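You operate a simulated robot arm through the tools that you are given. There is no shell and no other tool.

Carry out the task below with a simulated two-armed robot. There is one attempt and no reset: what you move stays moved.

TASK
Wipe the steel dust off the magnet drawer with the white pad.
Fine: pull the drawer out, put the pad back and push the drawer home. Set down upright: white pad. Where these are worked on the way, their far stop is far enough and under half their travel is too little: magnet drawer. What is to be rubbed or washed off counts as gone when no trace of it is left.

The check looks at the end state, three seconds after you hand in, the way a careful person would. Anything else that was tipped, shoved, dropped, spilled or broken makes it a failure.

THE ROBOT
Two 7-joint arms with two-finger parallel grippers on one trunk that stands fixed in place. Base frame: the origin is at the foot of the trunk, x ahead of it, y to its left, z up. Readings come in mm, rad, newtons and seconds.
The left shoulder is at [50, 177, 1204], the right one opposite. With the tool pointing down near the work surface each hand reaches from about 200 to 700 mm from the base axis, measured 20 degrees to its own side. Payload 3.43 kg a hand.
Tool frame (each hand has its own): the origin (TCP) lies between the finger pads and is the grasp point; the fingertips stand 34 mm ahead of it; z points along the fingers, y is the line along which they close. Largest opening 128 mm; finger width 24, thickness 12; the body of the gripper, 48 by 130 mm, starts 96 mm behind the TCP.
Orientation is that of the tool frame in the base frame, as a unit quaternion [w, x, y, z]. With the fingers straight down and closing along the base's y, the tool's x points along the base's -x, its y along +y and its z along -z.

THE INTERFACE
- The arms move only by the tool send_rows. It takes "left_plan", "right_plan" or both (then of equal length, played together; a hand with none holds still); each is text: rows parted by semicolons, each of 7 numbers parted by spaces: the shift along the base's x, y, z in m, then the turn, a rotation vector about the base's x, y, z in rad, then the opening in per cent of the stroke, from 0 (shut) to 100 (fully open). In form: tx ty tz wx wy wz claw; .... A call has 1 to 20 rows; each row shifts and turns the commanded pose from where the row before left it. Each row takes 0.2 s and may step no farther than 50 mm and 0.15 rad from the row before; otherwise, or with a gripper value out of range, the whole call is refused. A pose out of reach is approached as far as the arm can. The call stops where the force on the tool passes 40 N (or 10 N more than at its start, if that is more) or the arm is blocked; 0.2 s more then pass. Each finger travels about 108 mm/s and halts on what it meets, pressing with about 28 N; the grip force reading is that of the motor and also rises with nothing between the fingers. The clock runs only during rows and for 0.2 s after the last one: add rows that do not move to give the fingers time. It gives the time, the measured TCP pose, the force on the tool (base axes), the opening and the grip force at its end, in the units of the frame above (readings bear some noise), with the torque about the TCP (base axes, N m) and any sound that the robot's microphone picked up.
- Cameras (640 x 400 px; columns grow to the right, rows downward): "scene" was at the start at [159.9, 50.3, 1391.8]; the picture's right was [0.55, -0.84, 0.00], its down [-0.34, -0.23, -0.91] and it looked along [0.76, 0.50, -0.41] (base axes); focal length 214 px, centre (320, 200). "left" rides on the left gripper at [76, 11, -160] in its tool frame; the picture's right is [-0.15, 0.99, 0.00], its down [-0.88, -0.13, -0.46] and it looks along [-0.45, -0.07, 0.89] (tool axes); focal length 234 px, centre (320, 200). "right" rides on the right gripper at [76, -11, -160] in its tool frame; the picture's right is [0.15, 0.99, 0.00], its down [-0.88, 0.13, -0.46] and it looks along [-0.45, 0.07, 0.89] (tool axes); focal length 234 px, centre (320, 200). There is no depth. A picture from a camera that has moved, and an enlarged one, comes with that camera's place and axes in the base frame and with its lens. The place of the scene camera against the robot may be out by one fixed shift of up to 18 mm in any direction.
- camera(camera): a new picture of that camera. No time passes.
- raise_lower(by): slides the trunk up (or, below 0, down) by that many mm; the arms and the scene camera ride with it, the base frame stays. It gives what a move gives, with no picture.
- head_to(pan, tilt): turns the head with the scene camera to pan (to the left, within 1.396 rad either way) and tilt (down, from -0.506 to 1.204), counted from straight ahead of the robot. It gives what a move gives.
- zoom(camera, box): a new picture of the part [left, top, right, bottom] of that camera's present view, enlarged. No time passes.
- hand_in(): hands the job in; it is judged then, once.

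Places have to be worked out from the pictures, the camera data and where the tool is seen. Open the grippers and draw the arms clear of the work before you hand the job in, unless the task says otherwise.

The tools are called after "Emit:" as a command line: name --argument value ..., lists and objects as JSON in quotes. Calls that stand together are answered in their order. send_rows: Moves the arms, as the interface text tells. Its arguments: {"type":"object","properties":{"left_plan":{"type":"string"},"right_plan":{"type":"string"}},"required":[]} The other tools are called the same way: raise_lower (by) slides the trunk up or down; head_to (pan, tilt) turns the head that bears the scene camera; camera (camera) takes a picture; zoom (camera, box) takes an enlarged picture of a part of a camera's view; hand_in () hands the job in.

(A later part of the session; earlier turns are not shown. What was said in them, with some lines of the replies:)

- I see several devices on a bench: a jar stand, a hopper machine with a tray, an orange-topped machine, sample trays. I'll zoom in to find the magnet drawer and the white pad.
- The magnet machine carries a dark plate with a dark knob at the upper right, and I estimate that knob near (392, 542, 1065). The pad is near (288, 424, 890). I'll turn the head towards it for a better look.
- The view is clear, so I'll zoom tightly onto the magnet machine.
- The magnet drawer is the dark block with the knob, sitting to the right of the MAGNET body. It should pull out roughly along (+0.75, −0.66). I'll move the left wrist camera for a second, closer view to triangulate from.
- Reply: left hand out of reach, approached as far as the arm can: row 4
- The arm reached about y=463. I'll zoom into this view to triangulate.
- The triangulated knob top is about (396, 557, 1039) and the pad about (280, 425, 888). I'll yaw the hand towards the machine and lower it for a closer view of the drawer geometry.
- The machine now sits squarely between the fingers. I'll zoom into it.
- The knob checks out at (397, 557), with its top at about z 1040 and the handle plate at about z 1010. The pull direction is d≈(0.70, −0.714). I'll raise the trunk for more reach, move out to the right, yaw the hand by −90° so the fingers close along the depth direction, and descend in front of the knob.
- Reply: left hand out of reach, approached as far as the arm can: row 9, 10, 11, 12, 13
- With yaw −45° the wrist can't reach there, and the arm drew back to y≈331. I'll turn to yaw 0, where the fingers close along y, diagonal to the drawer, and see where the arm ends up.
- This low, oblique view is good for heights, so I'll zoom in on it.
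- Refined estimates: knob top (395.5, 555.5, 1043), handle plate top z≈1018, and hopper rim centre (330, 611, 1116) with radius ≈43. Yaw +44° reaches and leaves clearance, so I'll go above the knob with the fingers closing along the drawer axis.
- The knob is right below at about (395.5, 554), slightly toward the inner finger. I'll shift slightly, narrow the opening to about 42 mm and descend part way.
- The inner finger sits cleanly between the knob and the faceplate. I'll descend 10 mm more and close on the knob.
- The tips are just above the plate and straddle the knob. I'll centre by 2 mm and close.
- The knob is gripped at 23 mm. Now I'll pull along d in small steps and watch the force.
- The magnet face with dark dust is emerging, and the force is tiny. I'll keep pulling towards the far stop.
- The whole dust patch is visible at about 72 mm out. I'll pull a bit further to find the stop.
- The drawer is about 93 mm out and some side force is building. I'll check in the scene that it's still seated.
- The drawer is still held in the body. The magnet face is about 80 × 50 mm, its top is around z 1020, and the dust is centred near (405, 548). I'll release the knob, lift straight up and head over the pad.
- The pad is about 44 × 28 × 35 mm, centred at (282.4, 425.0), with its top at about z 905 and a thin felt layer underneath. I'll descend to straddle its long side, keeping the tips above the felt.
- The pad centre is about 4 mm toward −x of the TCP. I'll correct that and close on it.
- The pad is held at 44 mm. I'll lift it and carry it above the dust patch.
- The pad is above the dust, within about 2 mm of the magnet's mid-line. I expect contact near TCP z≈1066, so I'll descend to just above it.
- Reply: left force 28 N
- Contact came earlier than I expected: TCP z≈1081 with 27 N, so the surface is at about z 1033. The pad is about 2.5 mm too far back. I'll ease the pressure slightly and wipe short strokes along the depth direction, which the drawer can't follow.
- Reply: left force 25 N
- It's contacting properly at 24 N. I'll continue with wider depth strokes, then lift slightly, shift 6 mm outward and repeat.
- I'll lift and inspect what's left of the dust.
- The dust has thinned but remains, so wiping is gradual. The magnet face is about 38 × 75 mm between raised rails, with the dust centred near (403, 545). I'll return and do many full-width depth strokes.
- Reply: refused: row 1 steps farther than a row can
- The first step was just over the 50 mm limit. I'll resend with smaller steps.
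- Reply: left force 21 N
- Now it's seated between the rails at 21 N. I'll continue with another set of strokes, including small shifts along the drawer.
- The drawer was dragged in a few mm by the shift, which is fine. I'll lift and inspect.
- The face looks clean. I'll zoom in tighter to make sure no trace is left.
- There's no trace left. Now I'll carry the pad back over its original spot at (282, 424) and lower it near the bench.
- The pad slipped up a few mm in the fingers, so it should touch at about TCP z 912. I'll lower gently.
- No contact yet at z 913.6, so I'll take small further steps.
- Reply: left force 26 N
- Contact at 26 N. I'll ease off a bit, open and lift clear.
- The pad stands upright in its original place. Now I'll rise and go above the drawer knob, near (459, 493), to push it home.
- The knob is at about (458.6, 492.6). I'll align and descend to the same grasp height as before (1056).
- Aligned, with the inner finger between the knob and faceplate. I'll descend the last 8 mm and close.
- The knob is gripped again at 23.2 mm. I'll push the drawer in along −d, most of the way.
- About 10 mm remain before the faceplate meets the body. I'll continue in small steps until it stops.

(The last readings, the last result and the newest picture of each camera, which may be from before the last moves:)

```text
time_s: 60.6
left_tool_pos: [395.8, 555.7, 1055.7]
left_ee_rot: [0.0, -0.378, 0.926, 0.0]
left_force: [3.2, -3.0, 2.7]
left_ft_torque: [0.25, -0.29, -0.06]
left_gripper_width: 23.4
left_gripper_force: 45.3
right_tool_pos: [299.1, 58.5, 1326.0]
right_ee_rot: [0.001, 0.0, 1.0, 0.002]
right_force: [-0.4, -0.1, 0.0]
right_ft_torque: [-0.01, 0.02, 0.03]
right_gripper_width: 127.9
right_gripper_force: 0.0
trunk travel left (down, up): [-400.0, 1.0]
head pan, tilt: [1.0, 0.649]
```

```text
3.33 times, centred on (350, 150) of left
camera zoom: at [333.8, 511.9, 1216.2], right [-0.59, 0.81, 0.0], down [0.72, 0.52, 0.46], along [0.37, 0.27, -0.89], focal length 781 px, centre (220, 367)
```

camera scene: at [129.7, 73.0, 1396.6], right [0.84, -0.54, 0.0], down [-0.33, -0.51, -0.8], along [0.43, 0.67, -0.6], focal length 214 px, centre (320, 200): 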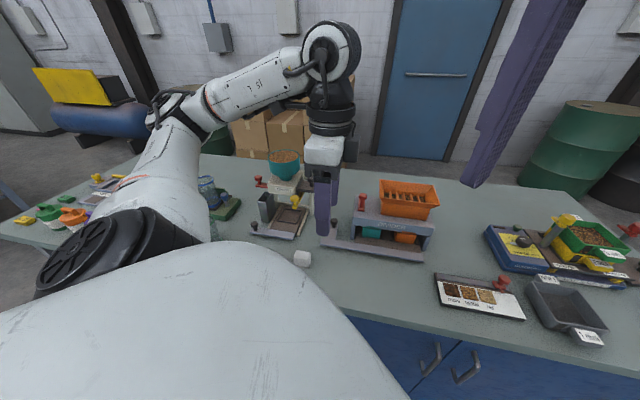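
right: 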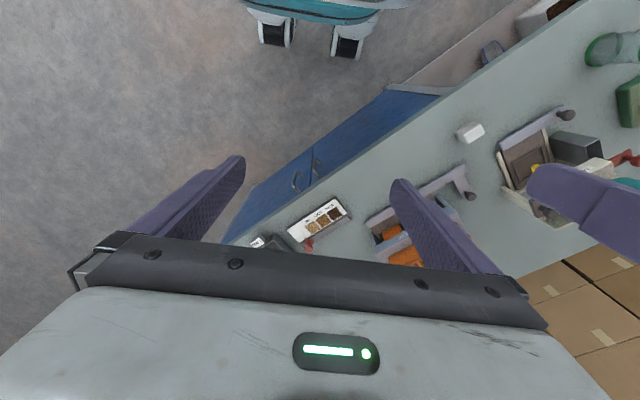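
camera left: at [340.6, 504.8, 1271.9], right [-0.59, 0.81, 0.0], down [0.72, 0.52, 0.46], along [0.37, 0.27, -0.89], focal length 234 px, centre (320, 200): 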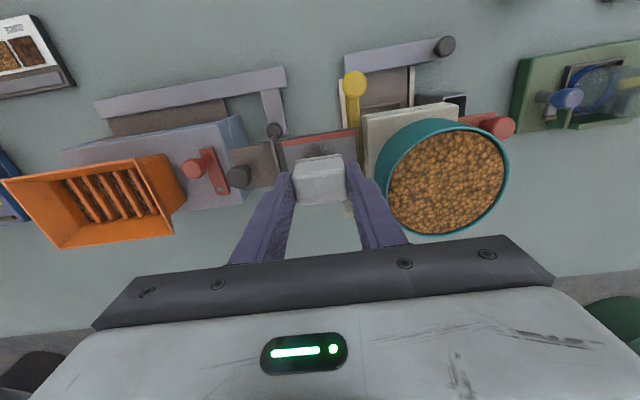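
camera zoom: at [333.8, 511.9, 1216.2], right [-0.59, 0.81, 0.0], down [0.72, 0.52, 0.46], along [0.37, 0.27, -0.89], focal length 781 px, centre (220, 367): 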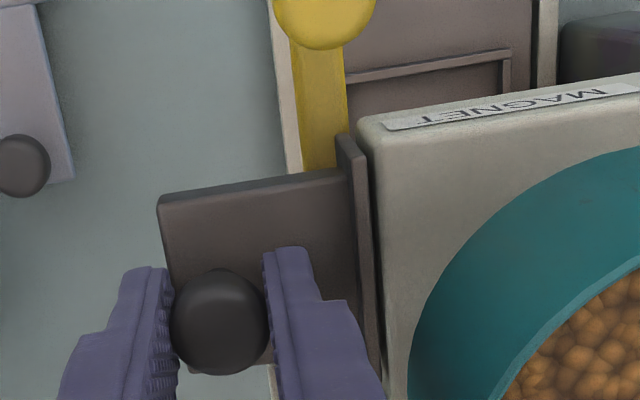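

It's nearly flush and the force is just beginning to rise. I'll press a few more mm to seat it.

Emit:
send_rows --left_plan "-0.001 0.001 0 0 0 0 5; -0.001 0.001 0 0 0 0 5; -0.001 0.001 0 0 0 0 5; 0 0 0 0 0 0 5"

Emit:
zoom --camera "left" --box '[270, 90, 430, 210]'

Emit:
zoom --camera "scene" --box '[265, 155, 325, 195]'

```text
time_s: 61.6
left_tool_pos: [394.6, 555.4, 1056.5]
left_ee_rot: [0.0, -0.377, 0.926, -0.003]
left_force: [14.9, -20.6, -6.3]
left_ft_torque: [0.13, -0.42, -0.14]
left_gripper_width: 23.2
left_gripper_force: 44.6
right_tool_pos: [301.6, 57.2, 1326.1]
right_ee_rot: [0.0, 0.0, 1.0, 0.001]
right_force: [0.1, 0.4, -0.3]
right_ft_torque: [0.01, -0.02, -0.02]
right_gripper_width: 127.9
right_gripper_force: 0.1
trunk travel left (down, up): [-400.0, 1.0]
head pan, tilt: [1.0, 0.649]
```

```text
3.33 times, centred on (350, 150) of left
camera zoom: at [333.1, 512.9, 1216.3], right [-0.59, 0.81, -0.01], down [0.72, 0.52, 0.46], along [0.37, 0.26, -0.89], focal length 781 px, centre (220, 367)
```

zoom: 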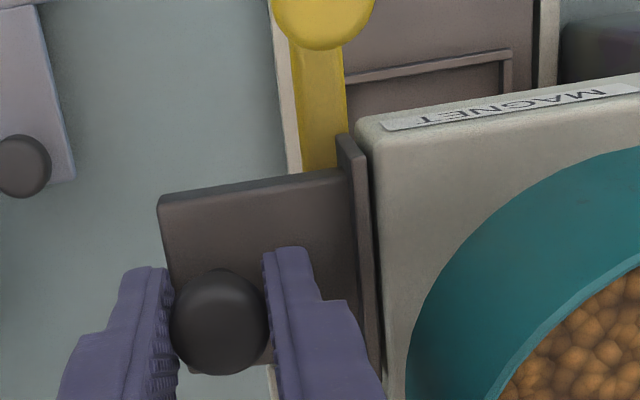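

```text
10.00 times, centred on (295, 175) of scene
camera zoom: at [132.1, 70.4, 1396.5], right [0.84, -0.54, 0.0], down [-0.33, -0.51, -0.8], along [0.43, 0.67, -0.6], focal length 2145 px, centre (570, 450)
```

zoom: 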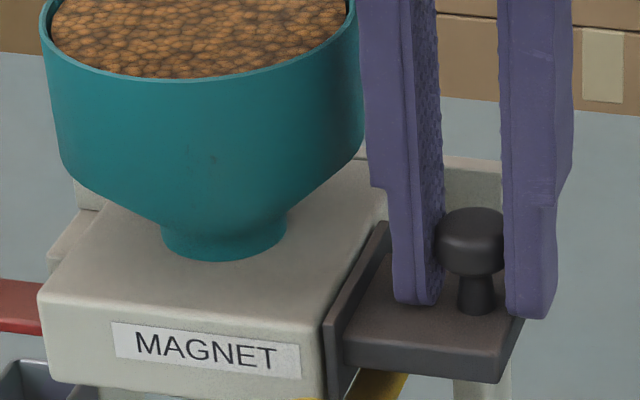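

There's now 25 N of resistance along +d and the faceplate sits against the body, as it did at the start, so the drawer is home. I'll relax, open slightly and lift straight up.

Emit:
send_rows --left_plan "0.0007 -0.0007 0 0 0 0 5; 0 0 0 0 0 0 12; 0.0007 -0.0007 0 0 0 0 20; 0 0 0 0 0 0 28; 0 0 0 0 0 0 28; 0 0 0.02 0 0 0 28; 0 0 0.035 0 0 0 28; 0 0 0 0 0 0 28"

Emit:
zoom --camera "scene" --box '[265, 155, 325, 195]'

Emit:
zoom --camera "left" --box '[270, 70, 430, 190]'

```text
time_s: 63.4
left_tool_pos: [393.1, 559.1, 1110.1]
left_ee_rot: [0.0, -0.378, 0.926, 0.0]
left_force: [0.2, -0.7, 1.2]
left_ft_torque: [-0.01, -0.02, -0.02]
left_gripper_width: 35.8
left_gripper_force: 0.0
right_tool_pos: [297.9, 60.8, 1326.0]
right_ee_rot: [0.0, -0.001, 1.0, 0.0]
right_force: [0.0, -0.2, 0.3]
right_ft_torque: [0.01, -0.03, -0.01]
right_gripper_width: 128.0
right_gripper_force: 0.0
trunk travel left (down, up): [-400.0, 1.0]
head pan, tilt: [1.0, 0.649]
```

```text
10.00 times, centred on (295, 175) of scene
camera zoom: at [129.7, 73.0, 1396.6], right [0.84, -0.54, 0.0], down [-0.33, -0.51, -0.8], along [0.43, 0.67, -0.6], focal length 2145 px, centre (570, 450)
```

zoom: 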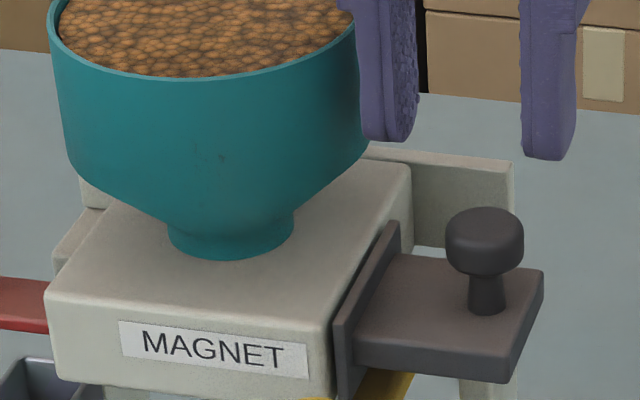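

```text
3.33 times, centred on (350, 130) of left
camera zoom: at [332.0, 515.1, 1271.2], right [-0.59, 0.81, 0.0], down [0.72, 0.52, 0.46], along [0.37, 0.27, -0.89], focal length 781 px, centre (220, 433)
```

zoom: 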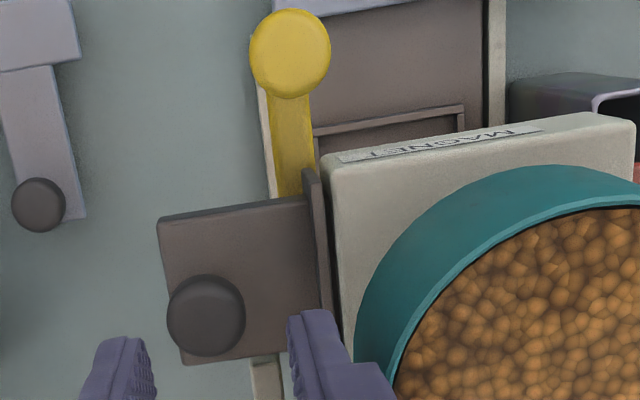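

The drawer is home, the same as its starting look. I'll retract the arm away from the work and open the gripper.

Emit:
send_rows --left_plan "0.01 -0.012 0.01 0 0 0 28; -0.03 -0.035 0.005 0 0 0 28; -0.03 -0.035 0.01 0 0 0 40; -0.03 -0.035 0.02 0 0 0 60; -0.025 -0.04 0.025 0 0 0 80; -0.01 -0.045 0.01 0 0 0 100; 0 -0.045 0.01 0 0 0 100; 0 -0.04 0.01 0 0 0 100; 0 0 0 0 0 0 100"

Emit:
camera --camera "scene"

Emit:
zoom --camera "scene" --box '[230, 130, 350, 270]'

Emit:
camera --camera "left"

```text
refused: row 4 steps farther than a row can; nothing moved
```

```text
taken
camera scene: at [129.7, 73.0, 1396.6], right [0.84, -0.54, 0.0], down [-0.33, -0.51, -0.8], along [0.43, 0.67, -0.6], focal length 214 px, centre (320, 200)
```

scene: 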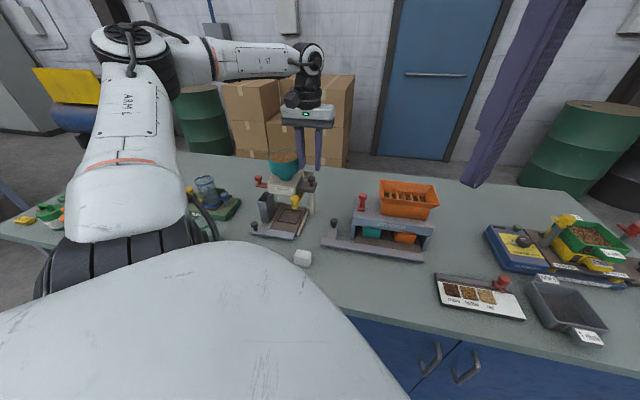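

```text
2.86 times, centred on (290, 200) of scene
camera zoom: at [129.7, 73.0, 1396.6], right [0.84, -0.54, 0.0], down [-0.33, -0.51, -0.8], along [0.43, 0.67, -0.6], focal length 613 px, centre (406, 200)
```

zoom: 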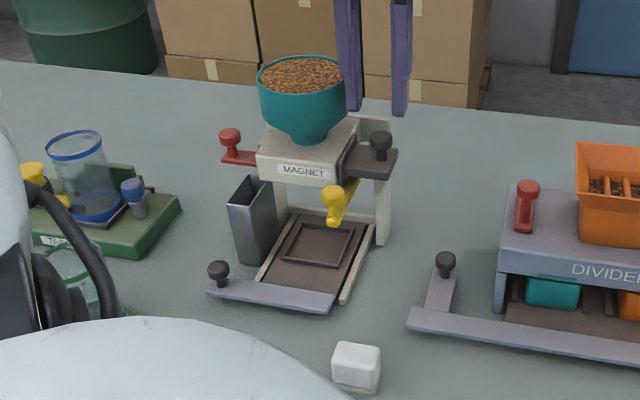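

```text
taken
camera left: at [332.0, 515.1, 1271.2], right [-0.59, 0.81, 0.0], down [0.72, 0.52, 0.46], along [0.37, 0.27, -0.89], focal length 234 px, centre (320, 200)
```

left: 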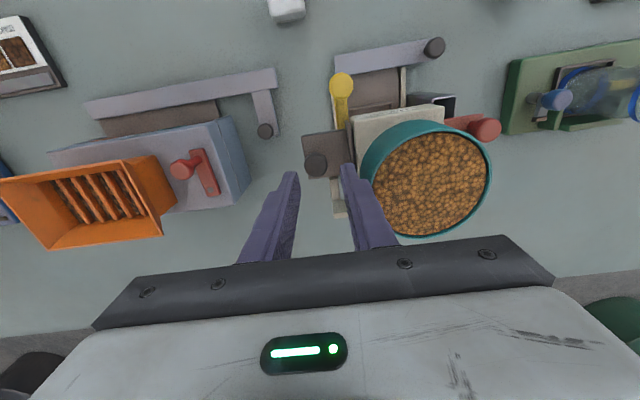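

The move was refused because a step was too large. I'll retract with smaller steps.

Emit:
send_rows --left_plan "0.01 -0.012 0.01 0 0 0 28; -0.025 -0.03 0.005 0 0 0 28; -0.025 -0.03 0.01 0 0 0 40; -0.025 -0.03 0.015 0 0 0 60; -0.02 -0.035 0.02 0 0 0 80; -0.01 -0.04 0.02 0 0 0 100; 0 -0.04 0.02 0 0 0 100; 0 -0.04 0.02 0 0 0 100; 0 0 0 0 0 0 100"

Emit:
camera --camera "scene"

Emit:
zoom --camera "scene" --box '[230, 130, 350, 270]'

Emit:
camera --camera "left"

```text
time_s: 65.4
left_tool_pos: [298.2, 302.1, 1230.6]
left_ee_rot: [-0.001, -0.378, 0.926, 0.0]
left_force: [-0.9, 0.0, -0.9]
left_ft_torque: [-0.01, -0.01, 0.01]
left_gripper_width: 127.9
left_gripper_force: 0.0
right_tool_pos: [299.6, 60.3, 1326.4]
right_ee_rot: [0.0, 0.0, 1.0, 0.0]
right_force: [0.6, 0.4, -0.2]
right_ft_torque: [-0.06, 0.0, 0.0]
right_gripper_width: 128.0
right_gripper_force: 0.1
trunk travel left (down, up): [-400.0, 1.0]
head pan, tilt: [1.0, 0.649]
```

```text
taken
camera scene: at [129.6, 73.4, 1396.5], right [0.84, -0.54, 0.0], down [-0.33, -0.51, -0.8], along [0.43, 0.67, -0.61], focal length 214 px, centre (320, 200)
```

scene: 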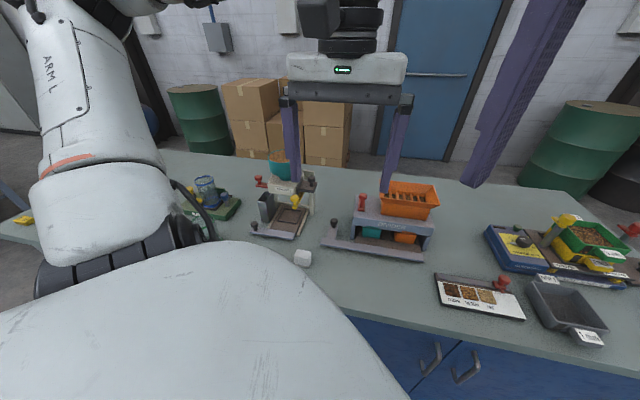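

```text
2.86 times, centred on (290, 200) of scene
camera zoom: at [129.6, 73.4, 1396.5], right [0.84, -0.54, 0.0], down [-0.33, -0.51, -0.8], along [0.43, 0.67, -0.61], focal length 613 px, centre (406, 200)
```

zoom: 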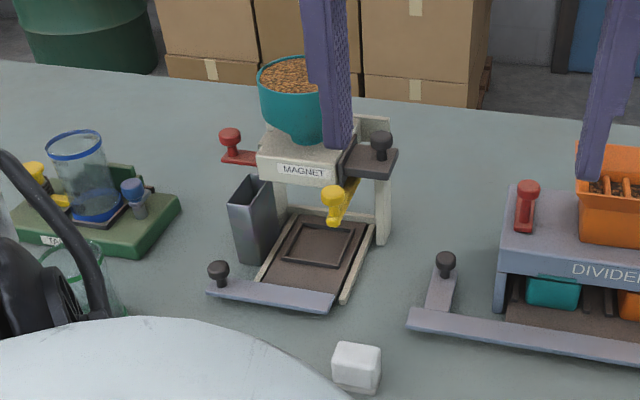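

```text
taken
camera left: at [236.6, 257.8, 1389.9], right [-0.59, 0.81, 0.0], down [0.72, 0.52, 0.45], along [0.37, 0.27, -0.89], focal length 234 px, centre (320, 200)
```

left: 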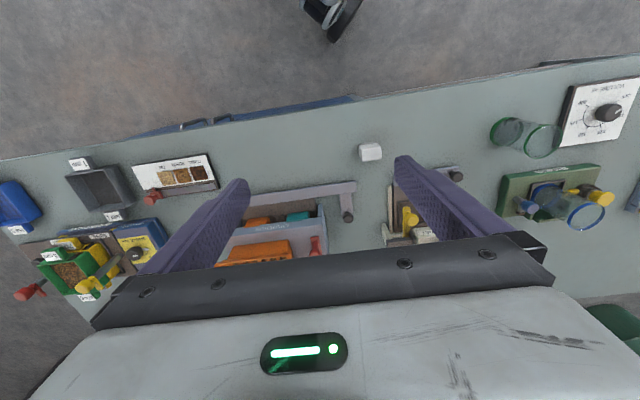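

The drawer is home and its magnet face was wiped clean. The pad is upright in its place, the other items look undisturbed, and both arms are clear with their grippers open. I'm handing in.

Emit:
hand_in

```text
The job is handed in.
```

The magnet drawer is wiped clean, and I've handed the job in. Close-up pictures of the magnet face from two cameras showed no steel dust left.

- **Drawer:** I pulled it out about 93 mm by its knob to wipe it. I then pushed it back until it met its stop (about 25 N of resistance), with the faceplate against the body as at the start.
- **White pad:** it stands upright in its original spot on the bench.
- **Everything else:** I saw nothing else moved in the final pictures. Both arms are clear with their grippers open.

The first set of strokes only thinned the dust, so I went over it again. During the last strokes the pad dragged the drawer in by a few millimetres, before I pushed it home.
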